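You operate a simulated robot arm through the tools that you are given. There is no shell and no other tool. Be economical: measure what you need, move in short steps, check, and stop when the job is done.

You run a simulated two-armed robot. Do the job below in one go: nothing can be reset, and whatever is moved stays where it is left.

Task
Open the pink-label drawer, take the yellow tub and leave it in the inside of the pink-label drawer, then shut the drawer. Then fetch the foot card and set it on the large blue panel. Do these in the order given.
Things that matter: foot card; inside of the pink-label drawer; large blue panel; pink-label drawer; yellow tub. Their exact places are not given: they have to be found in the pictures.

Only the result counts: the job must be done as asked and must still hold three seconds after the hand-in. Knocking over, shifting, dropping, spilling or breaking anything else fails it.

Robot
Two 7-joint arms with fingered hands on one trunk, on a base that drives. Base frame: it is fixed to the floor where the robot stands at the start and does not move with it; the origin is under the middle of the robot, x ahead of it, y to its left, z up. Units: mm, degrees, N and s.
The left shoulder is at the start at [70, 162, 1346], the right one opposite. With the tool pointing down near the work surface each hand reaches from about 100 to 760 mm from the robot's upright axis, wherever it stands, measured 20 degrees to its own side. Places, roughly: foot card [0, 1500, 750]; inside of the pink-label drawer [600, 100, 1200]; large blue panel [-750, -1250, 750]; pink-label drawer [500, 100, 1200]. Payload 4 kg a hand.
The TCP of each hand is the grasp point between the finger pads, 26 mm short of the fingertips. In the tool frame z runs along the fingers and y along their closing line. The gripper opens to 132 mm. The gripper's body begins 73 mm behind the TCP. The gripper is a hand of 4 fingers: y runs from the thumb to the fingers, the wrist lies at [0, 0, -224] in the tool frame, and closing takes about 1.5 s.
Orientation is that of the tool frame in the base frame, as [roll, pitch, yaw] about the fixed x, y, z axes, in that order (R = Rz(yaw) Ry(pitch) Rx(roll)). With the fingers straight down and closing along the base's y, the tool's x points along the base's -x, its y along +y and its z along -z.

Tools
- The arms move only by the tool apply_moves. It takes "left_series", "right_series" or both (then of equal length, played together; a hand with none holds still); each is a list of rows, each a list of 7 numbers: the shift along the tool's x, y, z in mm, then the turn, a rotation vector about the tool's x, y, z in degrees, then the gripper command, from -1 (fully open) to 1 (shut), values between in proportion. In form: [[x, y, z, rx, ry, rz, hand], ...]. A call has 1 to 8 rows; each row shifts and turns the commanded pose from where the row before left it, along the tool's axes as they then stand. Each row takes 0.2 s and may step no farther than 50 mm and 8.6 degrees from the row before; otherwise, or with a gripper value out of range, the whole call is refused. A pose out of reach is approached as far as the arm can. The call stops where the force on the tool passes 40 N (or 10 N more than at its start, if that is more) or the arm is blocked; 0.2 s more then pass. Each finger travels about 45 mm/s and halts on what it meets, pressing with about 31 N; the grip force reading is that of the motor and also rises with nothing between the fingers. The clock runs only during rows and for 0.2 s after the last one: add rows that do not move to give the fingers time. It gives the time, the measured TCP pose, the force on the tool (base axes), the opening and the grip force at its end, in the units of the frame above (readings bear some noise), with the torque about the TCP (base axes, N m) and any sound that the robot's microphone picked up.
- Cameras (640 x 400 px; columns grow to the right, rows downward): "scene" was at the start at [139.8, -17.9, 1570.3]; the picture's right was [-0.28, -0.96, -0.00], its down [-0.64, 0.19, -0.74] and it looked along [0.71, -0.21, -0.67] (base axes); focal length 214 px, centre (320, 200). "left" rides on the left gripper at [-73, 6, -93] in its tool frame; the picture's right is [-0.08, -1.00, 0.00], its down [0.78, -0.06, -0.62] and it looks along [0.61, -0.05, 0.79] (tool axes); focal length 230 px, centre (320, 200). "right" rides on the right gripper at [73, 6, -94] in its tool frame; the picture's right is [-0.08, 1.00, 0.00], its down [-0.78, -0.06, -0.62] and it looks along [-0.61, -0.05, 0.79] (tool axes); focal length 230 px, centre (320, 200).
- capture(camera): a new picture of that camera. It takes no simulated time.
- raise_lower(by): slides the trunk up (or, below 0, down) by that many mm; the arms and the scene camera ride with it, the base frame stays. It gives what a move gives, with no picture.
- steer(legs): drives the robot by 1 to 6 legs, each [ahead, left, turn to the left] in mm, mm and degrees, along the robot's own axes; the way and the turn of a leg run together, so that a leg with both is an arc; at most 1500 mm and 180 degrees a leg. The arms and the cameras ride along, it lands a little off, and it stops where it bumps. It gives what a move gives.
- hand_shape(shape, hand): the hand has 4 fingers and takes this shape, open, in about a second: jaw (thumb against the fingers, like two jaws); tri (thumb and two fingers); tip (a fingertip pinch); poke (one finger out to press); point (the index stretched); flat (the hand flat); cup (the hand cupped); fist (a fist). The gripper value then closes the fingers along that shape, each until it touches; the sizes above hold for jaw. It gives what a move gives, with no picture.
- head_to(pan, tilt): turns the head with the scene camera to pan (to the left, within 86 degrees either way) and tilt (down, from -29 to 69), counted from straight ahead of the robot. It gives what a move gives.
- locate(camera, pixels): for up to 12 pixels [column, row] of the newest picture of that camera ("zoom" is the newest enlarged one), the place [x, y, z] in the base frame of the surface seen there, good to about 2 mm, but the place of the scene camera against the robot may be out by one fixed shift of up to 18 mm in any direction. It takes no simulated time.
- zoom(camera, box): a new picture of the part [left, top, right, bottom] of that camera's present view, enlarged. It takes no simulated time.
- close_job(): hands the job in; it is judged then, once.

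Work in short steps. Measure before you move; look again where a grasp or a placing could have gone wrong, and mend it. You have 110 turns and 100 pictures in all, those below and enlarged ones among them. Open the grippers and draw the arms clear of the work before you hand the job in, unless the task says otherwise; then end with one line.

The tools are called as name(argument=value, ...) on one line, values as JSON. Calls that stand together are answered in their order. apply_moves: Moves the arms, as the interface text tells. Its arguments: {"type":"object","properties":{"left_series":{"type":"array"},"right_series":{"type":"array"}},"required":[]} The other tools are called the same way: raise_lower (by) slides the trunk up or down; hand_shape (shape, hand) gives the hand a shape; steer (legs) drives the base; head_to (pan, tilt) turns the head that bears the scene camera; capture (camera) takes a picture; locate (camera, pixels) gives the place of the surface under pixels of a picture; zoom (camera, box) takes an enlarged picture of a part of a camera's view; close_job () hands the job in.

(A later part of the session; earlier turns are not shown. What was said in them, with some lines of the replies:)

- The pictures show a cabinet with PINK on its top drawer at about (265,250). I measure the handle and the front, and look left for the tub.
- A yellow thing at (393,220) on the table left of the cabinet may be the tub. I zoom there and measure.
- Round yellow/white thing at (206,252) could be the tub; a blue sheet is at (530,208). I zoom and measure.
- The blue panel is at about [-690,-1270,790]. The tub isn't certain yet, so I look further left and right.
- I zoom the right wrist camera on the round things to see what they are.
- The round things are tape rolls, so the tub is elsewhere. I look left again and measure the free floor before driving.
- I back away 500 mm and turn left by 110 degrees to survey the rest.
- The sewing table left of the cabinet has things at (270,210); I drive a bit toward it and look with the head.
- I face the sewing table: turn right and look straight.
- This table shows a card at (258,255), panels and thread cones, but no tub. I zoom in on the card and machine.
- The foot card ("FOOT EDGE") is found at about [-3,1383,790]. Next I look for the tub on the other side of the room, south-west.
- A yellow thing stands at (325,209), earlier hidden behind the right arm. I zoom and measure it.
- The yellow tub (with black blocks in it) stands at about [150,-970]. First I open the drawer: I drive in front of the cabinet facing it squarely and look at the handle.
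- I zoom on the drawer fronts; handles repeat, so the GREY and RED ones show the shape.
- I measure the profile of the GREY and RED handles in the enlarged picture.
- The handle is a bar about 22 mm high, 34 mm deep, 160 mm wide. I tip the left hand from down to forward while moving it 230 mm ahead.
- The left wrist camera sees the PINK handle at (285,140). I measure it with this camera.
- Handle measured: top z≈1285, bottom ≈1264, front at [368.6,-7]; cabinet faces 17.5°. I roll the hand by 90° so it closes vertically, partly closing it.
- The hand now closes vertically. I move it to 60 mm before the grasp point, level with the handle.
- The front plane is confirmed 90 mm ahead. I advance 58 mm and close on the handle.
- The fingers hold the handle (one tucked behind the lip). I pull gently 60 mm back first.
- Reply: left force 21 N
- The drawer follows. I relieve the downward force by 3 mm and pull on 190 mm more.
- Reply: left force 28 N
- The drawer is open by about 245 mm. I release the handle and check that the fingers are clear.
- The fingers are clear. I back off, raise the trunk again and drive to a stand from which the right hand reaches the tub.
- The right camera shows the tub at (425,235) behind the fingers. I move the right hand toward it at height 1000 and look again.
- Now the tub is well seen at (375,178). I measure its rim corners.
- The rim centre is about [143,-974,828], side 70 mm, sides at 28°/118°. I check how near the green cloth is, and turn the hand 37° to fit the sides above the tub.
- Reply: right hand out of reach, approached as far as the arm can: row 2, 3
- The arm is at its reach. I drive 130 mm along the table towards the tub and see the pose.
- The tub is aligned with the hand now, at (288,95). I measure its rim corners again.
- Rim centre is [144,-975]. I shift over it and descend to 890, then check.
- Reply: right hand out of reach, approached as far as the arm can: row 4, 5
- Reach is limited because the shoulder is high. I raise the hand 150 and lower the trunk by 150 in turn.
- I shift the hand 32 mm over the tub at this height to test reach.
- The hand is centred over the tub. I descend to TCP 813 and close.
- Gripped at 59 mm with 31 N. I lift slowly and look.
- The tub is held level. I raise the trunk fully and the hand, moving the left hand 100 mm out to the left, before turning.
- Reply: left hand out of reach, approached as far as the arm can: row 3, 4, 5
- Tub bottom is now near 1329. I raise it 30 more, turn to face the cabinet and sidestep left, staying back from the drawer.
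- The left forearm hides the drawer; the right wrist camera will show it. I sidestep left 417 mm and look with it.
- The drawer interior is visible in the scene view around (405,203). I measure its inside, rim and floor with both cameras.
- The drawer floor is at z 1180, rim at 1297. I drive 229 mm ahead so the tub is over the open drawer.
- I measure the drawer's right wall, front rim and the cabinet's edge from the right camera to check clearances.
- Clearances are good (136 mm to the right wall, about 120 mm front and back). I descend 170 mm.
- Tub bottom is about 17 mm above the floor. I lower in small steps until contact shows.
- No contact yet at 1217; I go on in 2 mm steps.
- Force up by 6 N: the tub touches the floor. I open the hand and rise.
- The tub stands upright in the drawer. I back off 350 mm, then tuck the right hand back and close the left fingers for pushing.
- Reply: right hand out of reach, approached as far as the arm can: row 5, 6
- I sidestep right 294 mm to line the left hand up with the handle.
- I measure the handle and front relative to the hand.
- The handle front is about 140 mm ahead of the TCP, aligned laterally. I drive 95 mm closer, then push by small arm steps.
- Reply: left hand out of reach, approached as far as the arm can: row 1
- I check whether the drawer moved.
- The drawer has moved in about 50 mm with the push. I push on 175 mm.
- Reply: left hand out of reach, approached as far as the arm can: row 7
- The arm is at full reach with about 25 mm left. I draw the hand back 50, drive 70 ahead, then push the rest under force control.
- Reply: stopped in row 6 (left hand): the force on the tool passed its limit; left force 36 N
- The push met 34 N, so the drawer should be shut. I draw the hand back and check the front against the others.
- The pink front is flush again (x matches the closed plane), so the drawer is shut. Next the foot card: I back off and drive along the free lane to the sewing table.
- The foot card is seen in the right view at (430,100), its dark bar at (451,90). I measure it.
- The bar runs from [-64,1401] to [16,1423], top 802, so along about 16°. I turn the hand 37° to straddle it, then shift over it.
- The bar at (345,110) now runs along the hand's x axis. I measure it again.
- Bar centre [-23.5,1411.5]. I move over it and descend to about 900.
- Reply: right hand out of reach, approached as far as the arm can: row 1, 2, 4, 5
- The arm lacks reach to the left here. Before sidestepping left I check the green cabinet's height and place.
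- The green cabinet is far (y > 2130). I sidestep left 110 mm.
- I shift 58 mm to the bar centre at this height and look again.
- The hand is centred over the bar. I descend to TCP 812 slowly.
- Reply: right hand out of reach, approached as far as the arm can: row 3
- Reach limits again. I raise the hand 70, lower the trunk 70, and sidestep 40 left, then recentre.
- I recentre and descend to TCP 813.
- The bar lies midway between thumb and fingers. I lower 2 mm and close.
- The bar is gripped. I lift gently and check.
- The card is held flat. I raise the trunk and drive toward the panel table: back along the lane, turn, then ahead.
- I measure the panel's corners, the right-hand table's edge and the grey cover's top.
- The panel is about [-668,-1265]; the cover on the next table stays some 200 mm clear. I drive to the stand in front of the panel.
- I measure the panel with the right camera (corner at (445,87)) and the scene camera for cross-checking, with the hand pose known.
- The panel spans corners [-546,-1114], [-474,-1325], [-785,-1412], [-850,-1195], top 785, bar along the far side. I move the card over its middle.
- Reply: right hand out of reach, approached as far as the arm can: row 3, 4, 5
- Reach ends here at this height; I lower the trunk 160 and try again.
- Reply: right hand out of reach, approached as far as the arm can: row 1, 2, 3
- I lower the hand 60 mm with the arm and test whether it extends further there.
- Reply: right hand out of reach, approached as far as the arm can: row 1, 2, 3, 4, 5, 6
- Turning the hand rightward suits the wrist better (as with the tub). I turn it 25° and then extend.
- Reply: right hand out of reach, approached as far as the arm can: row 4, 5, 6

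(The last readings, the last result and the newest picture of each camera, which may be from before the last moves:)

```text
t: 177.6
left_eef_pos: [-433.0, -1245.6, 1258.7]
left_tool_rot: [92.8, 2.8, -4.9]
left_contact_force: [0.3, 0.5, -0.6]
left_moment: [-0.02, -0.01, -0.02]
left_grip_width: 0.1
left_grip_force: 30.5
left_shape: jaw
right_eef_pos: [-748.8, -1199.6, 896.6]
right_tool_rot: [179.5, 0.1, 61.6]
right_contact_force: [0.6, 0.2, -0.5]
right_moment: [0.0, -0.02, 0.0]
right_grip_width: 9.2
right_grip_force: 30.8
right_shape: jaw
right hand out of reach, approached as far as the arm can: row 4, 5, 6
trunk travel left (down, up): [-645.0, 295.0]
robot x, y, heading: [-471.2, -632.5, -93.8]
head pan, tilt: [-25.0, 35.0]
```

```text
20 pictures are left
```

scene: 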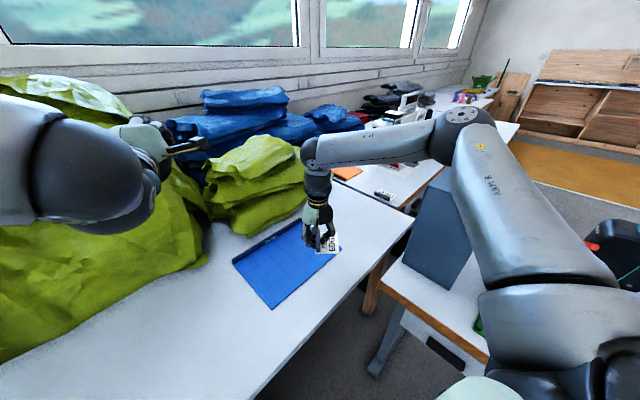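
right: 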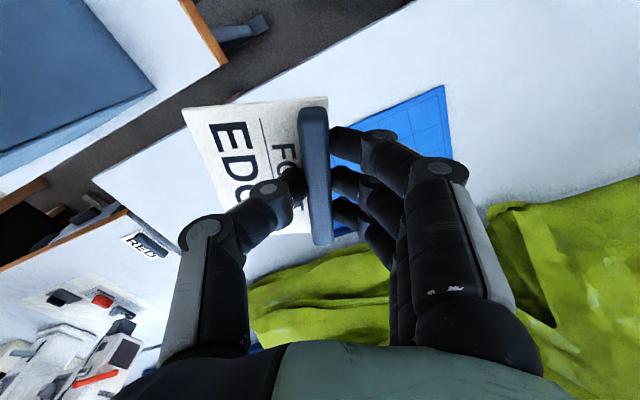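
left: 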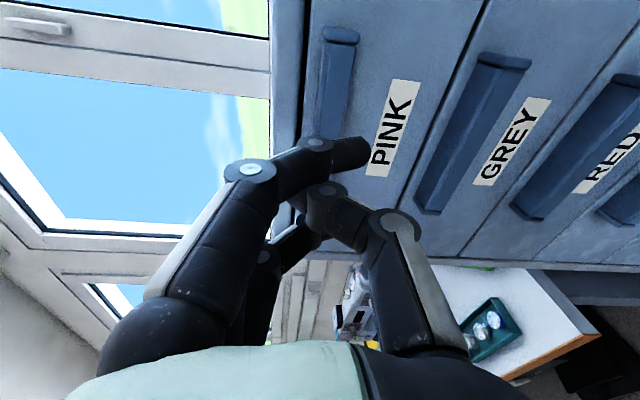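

The forearm is level with its elbow out to the right. Turning the base 21° left will bring the hand deeper over the panel without going nearer the table; I first check the elbow and cover places.

locate(camera="scene", pixels=[[455, 115], [450, 160], [480, 170], [435, 190], [470, 230], [430, 285], [410, 262]])

```text
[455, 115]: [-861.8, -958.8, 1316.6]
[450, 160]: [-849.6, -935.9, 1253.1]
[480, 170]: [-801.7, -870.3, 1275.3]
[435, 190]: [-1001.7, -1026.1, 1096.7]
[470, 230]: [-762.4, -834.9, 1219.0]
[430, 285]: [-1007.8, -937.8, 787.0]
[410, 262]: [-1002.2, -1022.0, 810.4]
```

Clearances are fine. I sidestep 60 right, turn 20.8° left, then sidestep 45 right and back 23.

steer(legs=[[0, -60, 0], [0, 0, 20.8], [-23, -45, 0]])

capture(camera="right")

capture(camera="scene")

```text
t: 180.2
left_eef_pos: [-320.4, -1179.8, 1258.1]
left_tool_rot: [92.8, 2.9, 16.3]
left_contact_force: [-0.5, 0.1, 0.4]
left_moment: [0.01, -0.01, -0.04]
left_grip_width: 0.0
left_grip_force: 31.1
left_shape: jaw
right_eef_pos: [-632.0, -1252.1, 897.0]
right_tool_rot: [179.8, 0.0, 83.0]
right_contact_force: [0.5, -0.2, 0.8]
right_moment: [-0.01, 0.03, 0.02]
right_grip_width: 9.6
right_grip_force: 31.4
right_shape: jaw
trunk travel left (down, up): [-645.0, 295.0]
robot x, y, heading: [-583.5, -622.7, -72.3]
head pan, tilt: [-25.0, 35.0]
```

```text
19 pictures are left
```

right: 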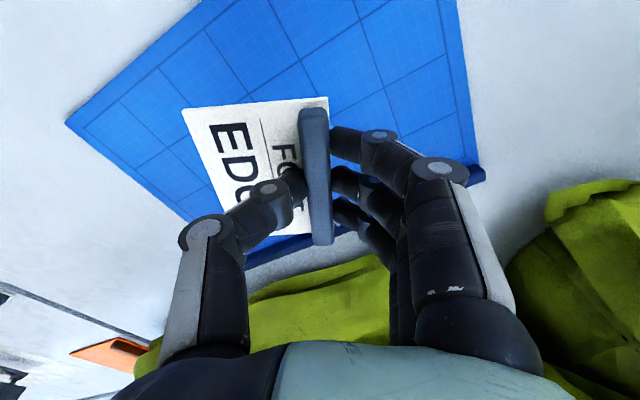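

```text
18 pictures are left
```

scene: 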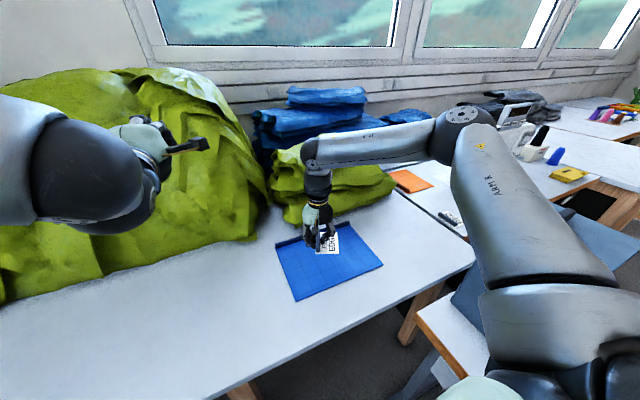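

The card is over the panel. I verify the panel bar's and edges' place from this camera before lowering.

locate(camera="right", pixels=[[475, 178], [476, 165], [280, 245], [70, 124], [180, 212], [440, 20], [319, 130], [185, 115], [225, 212]])

```text
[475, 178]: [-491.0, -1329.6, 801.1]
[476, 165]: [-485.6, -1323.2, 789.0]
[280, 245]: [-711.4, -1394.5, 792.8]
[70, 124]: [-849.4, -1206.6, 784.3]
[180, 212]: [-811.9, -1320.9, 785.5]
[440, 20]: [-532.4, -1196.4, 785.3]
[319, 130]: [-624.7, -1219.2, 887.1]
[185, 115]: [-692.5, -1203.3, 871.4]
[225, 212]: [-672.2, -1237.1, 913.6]
```

Everything fits: the card clears the panel's bar by over 60 mm. I lower 70 mm and check for drift.

apply_moves(right_series=[[0, 0, 20, 0, 0, 0, 1], [0, 0, 20, 0, 0, 0, 1], [0, 0, 20, 0, 0, 0, 1], [0, 0, 10, 0, 0, 0, 1]])

```text
t: 181.2
left_eef_pos: [-323.2, -1178.5, 1258.7]
left_tool_rot: [92.8, 2.9, 16.3]
left_contact_force: [0.1, 0.5, 0.6]
left_moment: [-0.02, 0.0, 0.02]
left_grip_width: 0.0
left_grip_force: 31.5
left_shape: jaw
right_eef_pos: [-651.9, -1238.7, 837.8]
right_tool_rot: [179.4, 0.0, 82.9]
right_contact_force: [-0.6, -0.7, -0.1]
right_moment: [-0.02, -0.03, -0.01]
right_grip_width: 9.3
right_grip_force: 30.7
right_shape: jaw
right hand out of reach, approached as far as the arm can: row 1, 2, 3, 4
trunk travel left (down, up): [-645.0, 295.0]
robot x, y, heading: [-580.7, -621.9, -72.3]
head pan, tilt: [-25.0, 35.0]
```

Some drift, but still well on the panel (card centre about [-680,-1235]). I lower the rest with the trunk, which moves straight down.

raise_lower(by=-17)

capture(camera="right")

```text
t: 181.9
left_eef_pos: [-322.2, -1179.6, 1242.1]
left_tool_rot: [92.7, 2.7, 16.3]
left_contact_force: [-0.2, -0.1, 0.7]
left_moment: [0.01, 0.03, 0.0]
left_grip_width: 0.2
left_grip_force: 30.6
left_shape: jaw
right_eef_pos: [-650.9, -1239.8, 820.6]
right_tool_rot: [179.2, 0.1, 82.9]
right_contact_force: [-0.6, 0.2, -0.8]
right_moment: [0.03, -0.05, 0.01]
right_grip_width: 9.6
right_grip_force: 30.8
right_shape: jaw
trunk travel left (down, up): [-628.0, 312.0]
robot x, y, heading: [-582.5, -616.9, -72.2]
head pan, tilt: [-25.0, 35.0]
```

```text
17 pictures are left
```

right: 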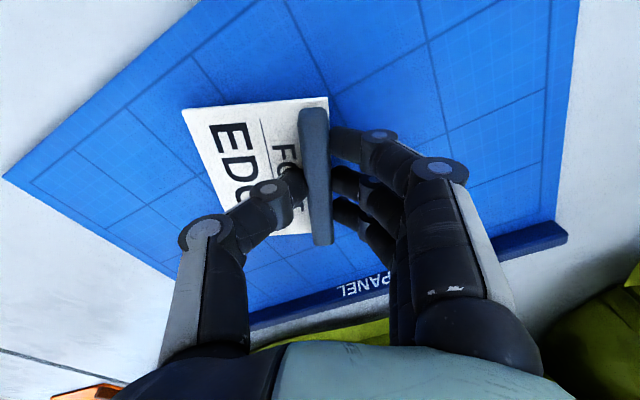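

The card is a few mm above the middle of the panel. I lower 2 mm at a time until the force rises.

raise_lower(by=-3)

raise_lower(by=-2)

```text
t: 182.4
left_eef_pos: [-321.5, -1179.6, 1238.0]
left_tool_rot: [92.7, 2.8, 16.3]
left_contact_force: [-0.3, -0.6, -0.2]
left_moment: [-0.01, 0.0, 0.04]
left_grip_width: 0.1
left_grip_force: 31.0
left_shape: jaw
right_eef_pos: [-652.5, -1239.1, 817.6]
right_tool_rot: [179.4, 0.1, 83.0]
right_contact_force: [0.3, 0.6, -0.4]
right_moment: [0.02, 0.0, -0.01]
right_grip_width: 9.5
right_grip_force: 31.2
right_shape: jaw
trunk travel left (down, up): [-625.0, 315.0]
robot x, y, heading: [-583.3, -622.0, -72.3]
head pan, tilt: [-25.0, 35.0]
```

```text
t: 182.9
left_eef_pos: [-322.0, -1178.1, 1236.7]
left_tool_rot: [92.6, 2.7, 16.3]
left_contact_force: [0.8, -0.4, 0.1]
left_moment: [0.01, 0.0, 0.0]
left_grip_width: 0.1
left_grip_force: 30.8
left_shape: jaw
right_eef_pos: [-651.1, -1239.5, 816.3]
right_tool_rot: [179.3, 0.2, 82.9]
right_contact_force: [-0.7, 0.2, 3.4]
right_moment: [-0.03, -0.02, 0.0]
right_grip_width: 9.4
right_grip_force: 30.4
right_shape: jaw
trunk travel left (down, up): [-623.0, 317.0]
robot x, y, heading: [-576.8, -622.5, -72.4]
head pan, tilt: [-25.0, 35.0]
```

Contact of about 3.5 N shows. I open the fingers slowly, then raise the trunk straight up.

apply_moves(right_series=[[0, 0, 0, 0, 0, 0, 0.7], [0, 0, 0, 0, 0, 0, 0.4], [0, 0, 0, 0, 0, 0, 0.1], [0, 0, 0, 0, 0, 0, 0], [0, 0, 0, 0, 0, 0, 0], [0, 0, 0, 0, 0, 0, 0]])

raise_lower(by=130)

capture(camera="right")

```text
t: 184.3
left_eef_pos: [-322.5, -1179.8, 1235.7]
left_tool_rot: [92.7, 2.7, 16.2]
left_contact_force: [-0.2, -0.2, -0.4]
left_moment: [-0.02, -0.02, 0.0]
left_grip_width: 0.0
left_grip_force: 30.6
left_shape: jaw
right_eef_pos: [-652.3, -1240.0, 815.3]
right_tool_rot: [179.4, 0.1, 82.9]
right_contact_force: [0.2, 0.4, 0.4]
right_moment: [0.01, 0.0, 0.01]
right_grip_width: 64.9
right_grip_force: 0.1
right_shape: jaw
trunk travel left (down, up): [-623.0, 317.0]
robot x, y, heading: [-581.1, -616.7, -72.4]
head pan, tilt: [-25.0, 35.0]
```

```text
t: 185.9
left_eef_pos: [-321.7, -1179.8, 1365.4]
left_tool_rot: [92.8, 2.9, 16.3]
left_contact_force: [-0.6, 0.5, 0.4]
left_moment: [0.0, 0.03, 0.02]
left_grip_width: 0.0
left_grip_force: 30.6
left_shape: jaw
right_eef_pos: [-651.4, -1237.8, 945.8]
right_tool_rot: [179.3, 0.2, 82.9]
right_contact_force: [-0.2, 0.4, 1.0]
right_moment: [-0.01, -0.02, 0.06]
right_grip_width: 65.1
right_grip_force: 0.0
right_shape: jaw
trunk travel left (down, up): [-753.0, 187.0]
robot x, y, heading: [-578.8, -616.0, -72.4]
head pan, tilt: [-25.0, 35.0]
```

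```text
16 pictures are left
```

right: 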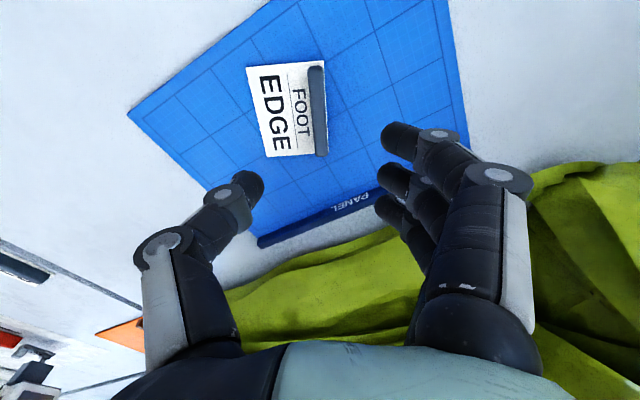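

The card lies flat in the middle of the blue panel and the hand is clear. I back away, open both hands, and take one look at the cabinet.

steer(legs=[[-300, 0, 0]])

apply_moves(left_series=[[0, 0, 0, 0, 0, 0, -1], [0, 0, 0, 0, 0, 0, -1], [0, 0, 0, 0, 0, 0, -1], [0, 0, 0, 0, 0, 0, -1], [0, 0, 0, 0, 0, 0, -1], [0, 0, 0, 0, 0, 0, -1], [0, 0, 0, 0, 0, 0, -1]], right_series=[[0, 0, 0, 0, 0, 0, -1], [0, 0, 0, 0, 0, 0, -1], [0, 0, 0, 0, 0, 0, -1], [0, 0, 0, 0, 0, 0, -1], [0, 0, 0, 0, 0, 0, -1], [0, 0, 0, 0, 0, 0, -1], [0, 0, 0, 0, 0, 0, -1]])

capture(camera="scene")

head_to(pan=86, tilt=25)

capture(camera="scene")

```text
t: 187.9
left_eef_pos: [-410.2, -896.0, 1365.9]
left_tool_rot: [92.8, 2.8, 16.5]
left_contact_force: [-0.1, 1.1, 0.9]
left_moment: [0.01, 0.0, -0.02]
left_grip_width: 0.0
left_grip_force: 31.1
left_shape: jaw
right_eef_pos: [-739.6, -956.4, 945.5]
right_tool_rot: [179.3, -0.1, 83.2]
right_contact_force: [-0.4, 0.1, -0.7]
right_moment: [0.01, 0.0, -0.01]
right_grip_width: 65.1
right_grip_force: 0.0
right_shape: jaw
trunk travel left (down, up): [-753.0, 187.0]
robot x, y, heading: [-667.4, -339.3, -72.0]
head pan, tilt: [-25.0, 35.0]
```

```text
t: 189.5
left_eef_pos: [-411.1, -894.5, 1365.9]
left_tool_rot: [92.7, 2.9, 16.6]
left_contact_force: [0.4, 0.0, 0.2]
left_moment: [0.03, 0.0, 0.01]
left_grip_width: 132.1
left_grip_force: 0.0
left_shape: jaw
right_eef_pos: [-739.2, -955.8, 946.9]
right_tool_rot: [179.3, 0.1, 83.3]
right_contact_force: [-0.1, 0.4, 0.8]
right_moment: [0.01, -0.05, -0.02]
right_grip_width: 132.0
right_grip_force: 0.3
right_shape: jaw
trunk travel left (down, up): [-753.0, 187.0]
robot x, y, heading: [-670.0, -335.8, -72.3]
head pan, tilt: [-25.0, 35.0]
```

```text
15 pictures are left
```

scene: 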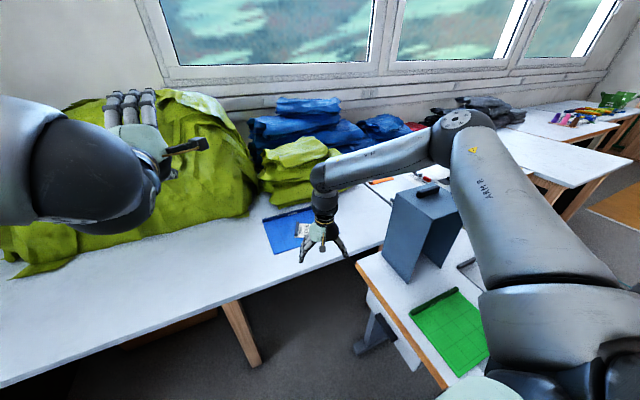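

```text
t: 191.4
left_eef_pos: [-410.3, -894.2, 1366.4]
left_tool_rot: [92.7, 2.8, 16.7]
left_contact_force: [-0.4, -0.4, -0.1]
left_moment: [0.0, -0.04, -0.03]
left_grip_width: 132.0
left_grip_force: 0.1
left_shape: jaw
right_eef_pos: [-739.2, -956.4, 945.9]
right_tool_rot: [179.2, 0.1, 83.1]
right_contact_force: [-0.4, 0.2, 0.1]
right_moment: [-0.01, -0.01, 0.0]
right_grip_width: 131.9
right_grip_force: 0.0
right_shape: jaw
trunk travel left (down, up): [-753.0, 187.0]
robot x, y, heading: [-669.9, -337.4, -72.3]
head pan, tilt: [85.9, 25.0]
```

```text
14 pictures are left
```

scene: 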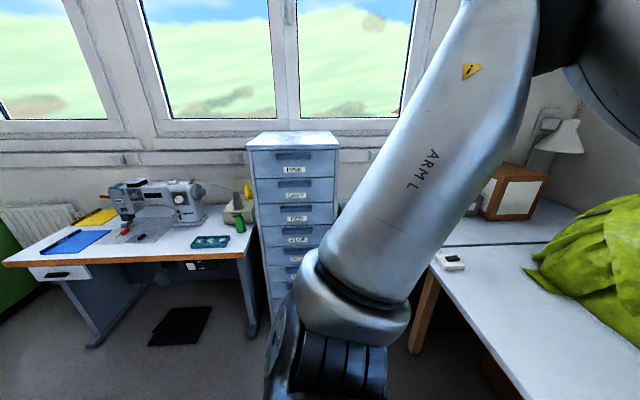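

The drawer at (293,165) is shut, the card lies on the panel, and both hands are open and clear. I hand the job in.

close_job()

```text
The job is handed in.
```

The job is handed in: the yellow tub is upright in the shut pink-label drawer and the foot card lies flat on the large blue panel, done in the order asked; I noticed nothing else knocked or shifted.
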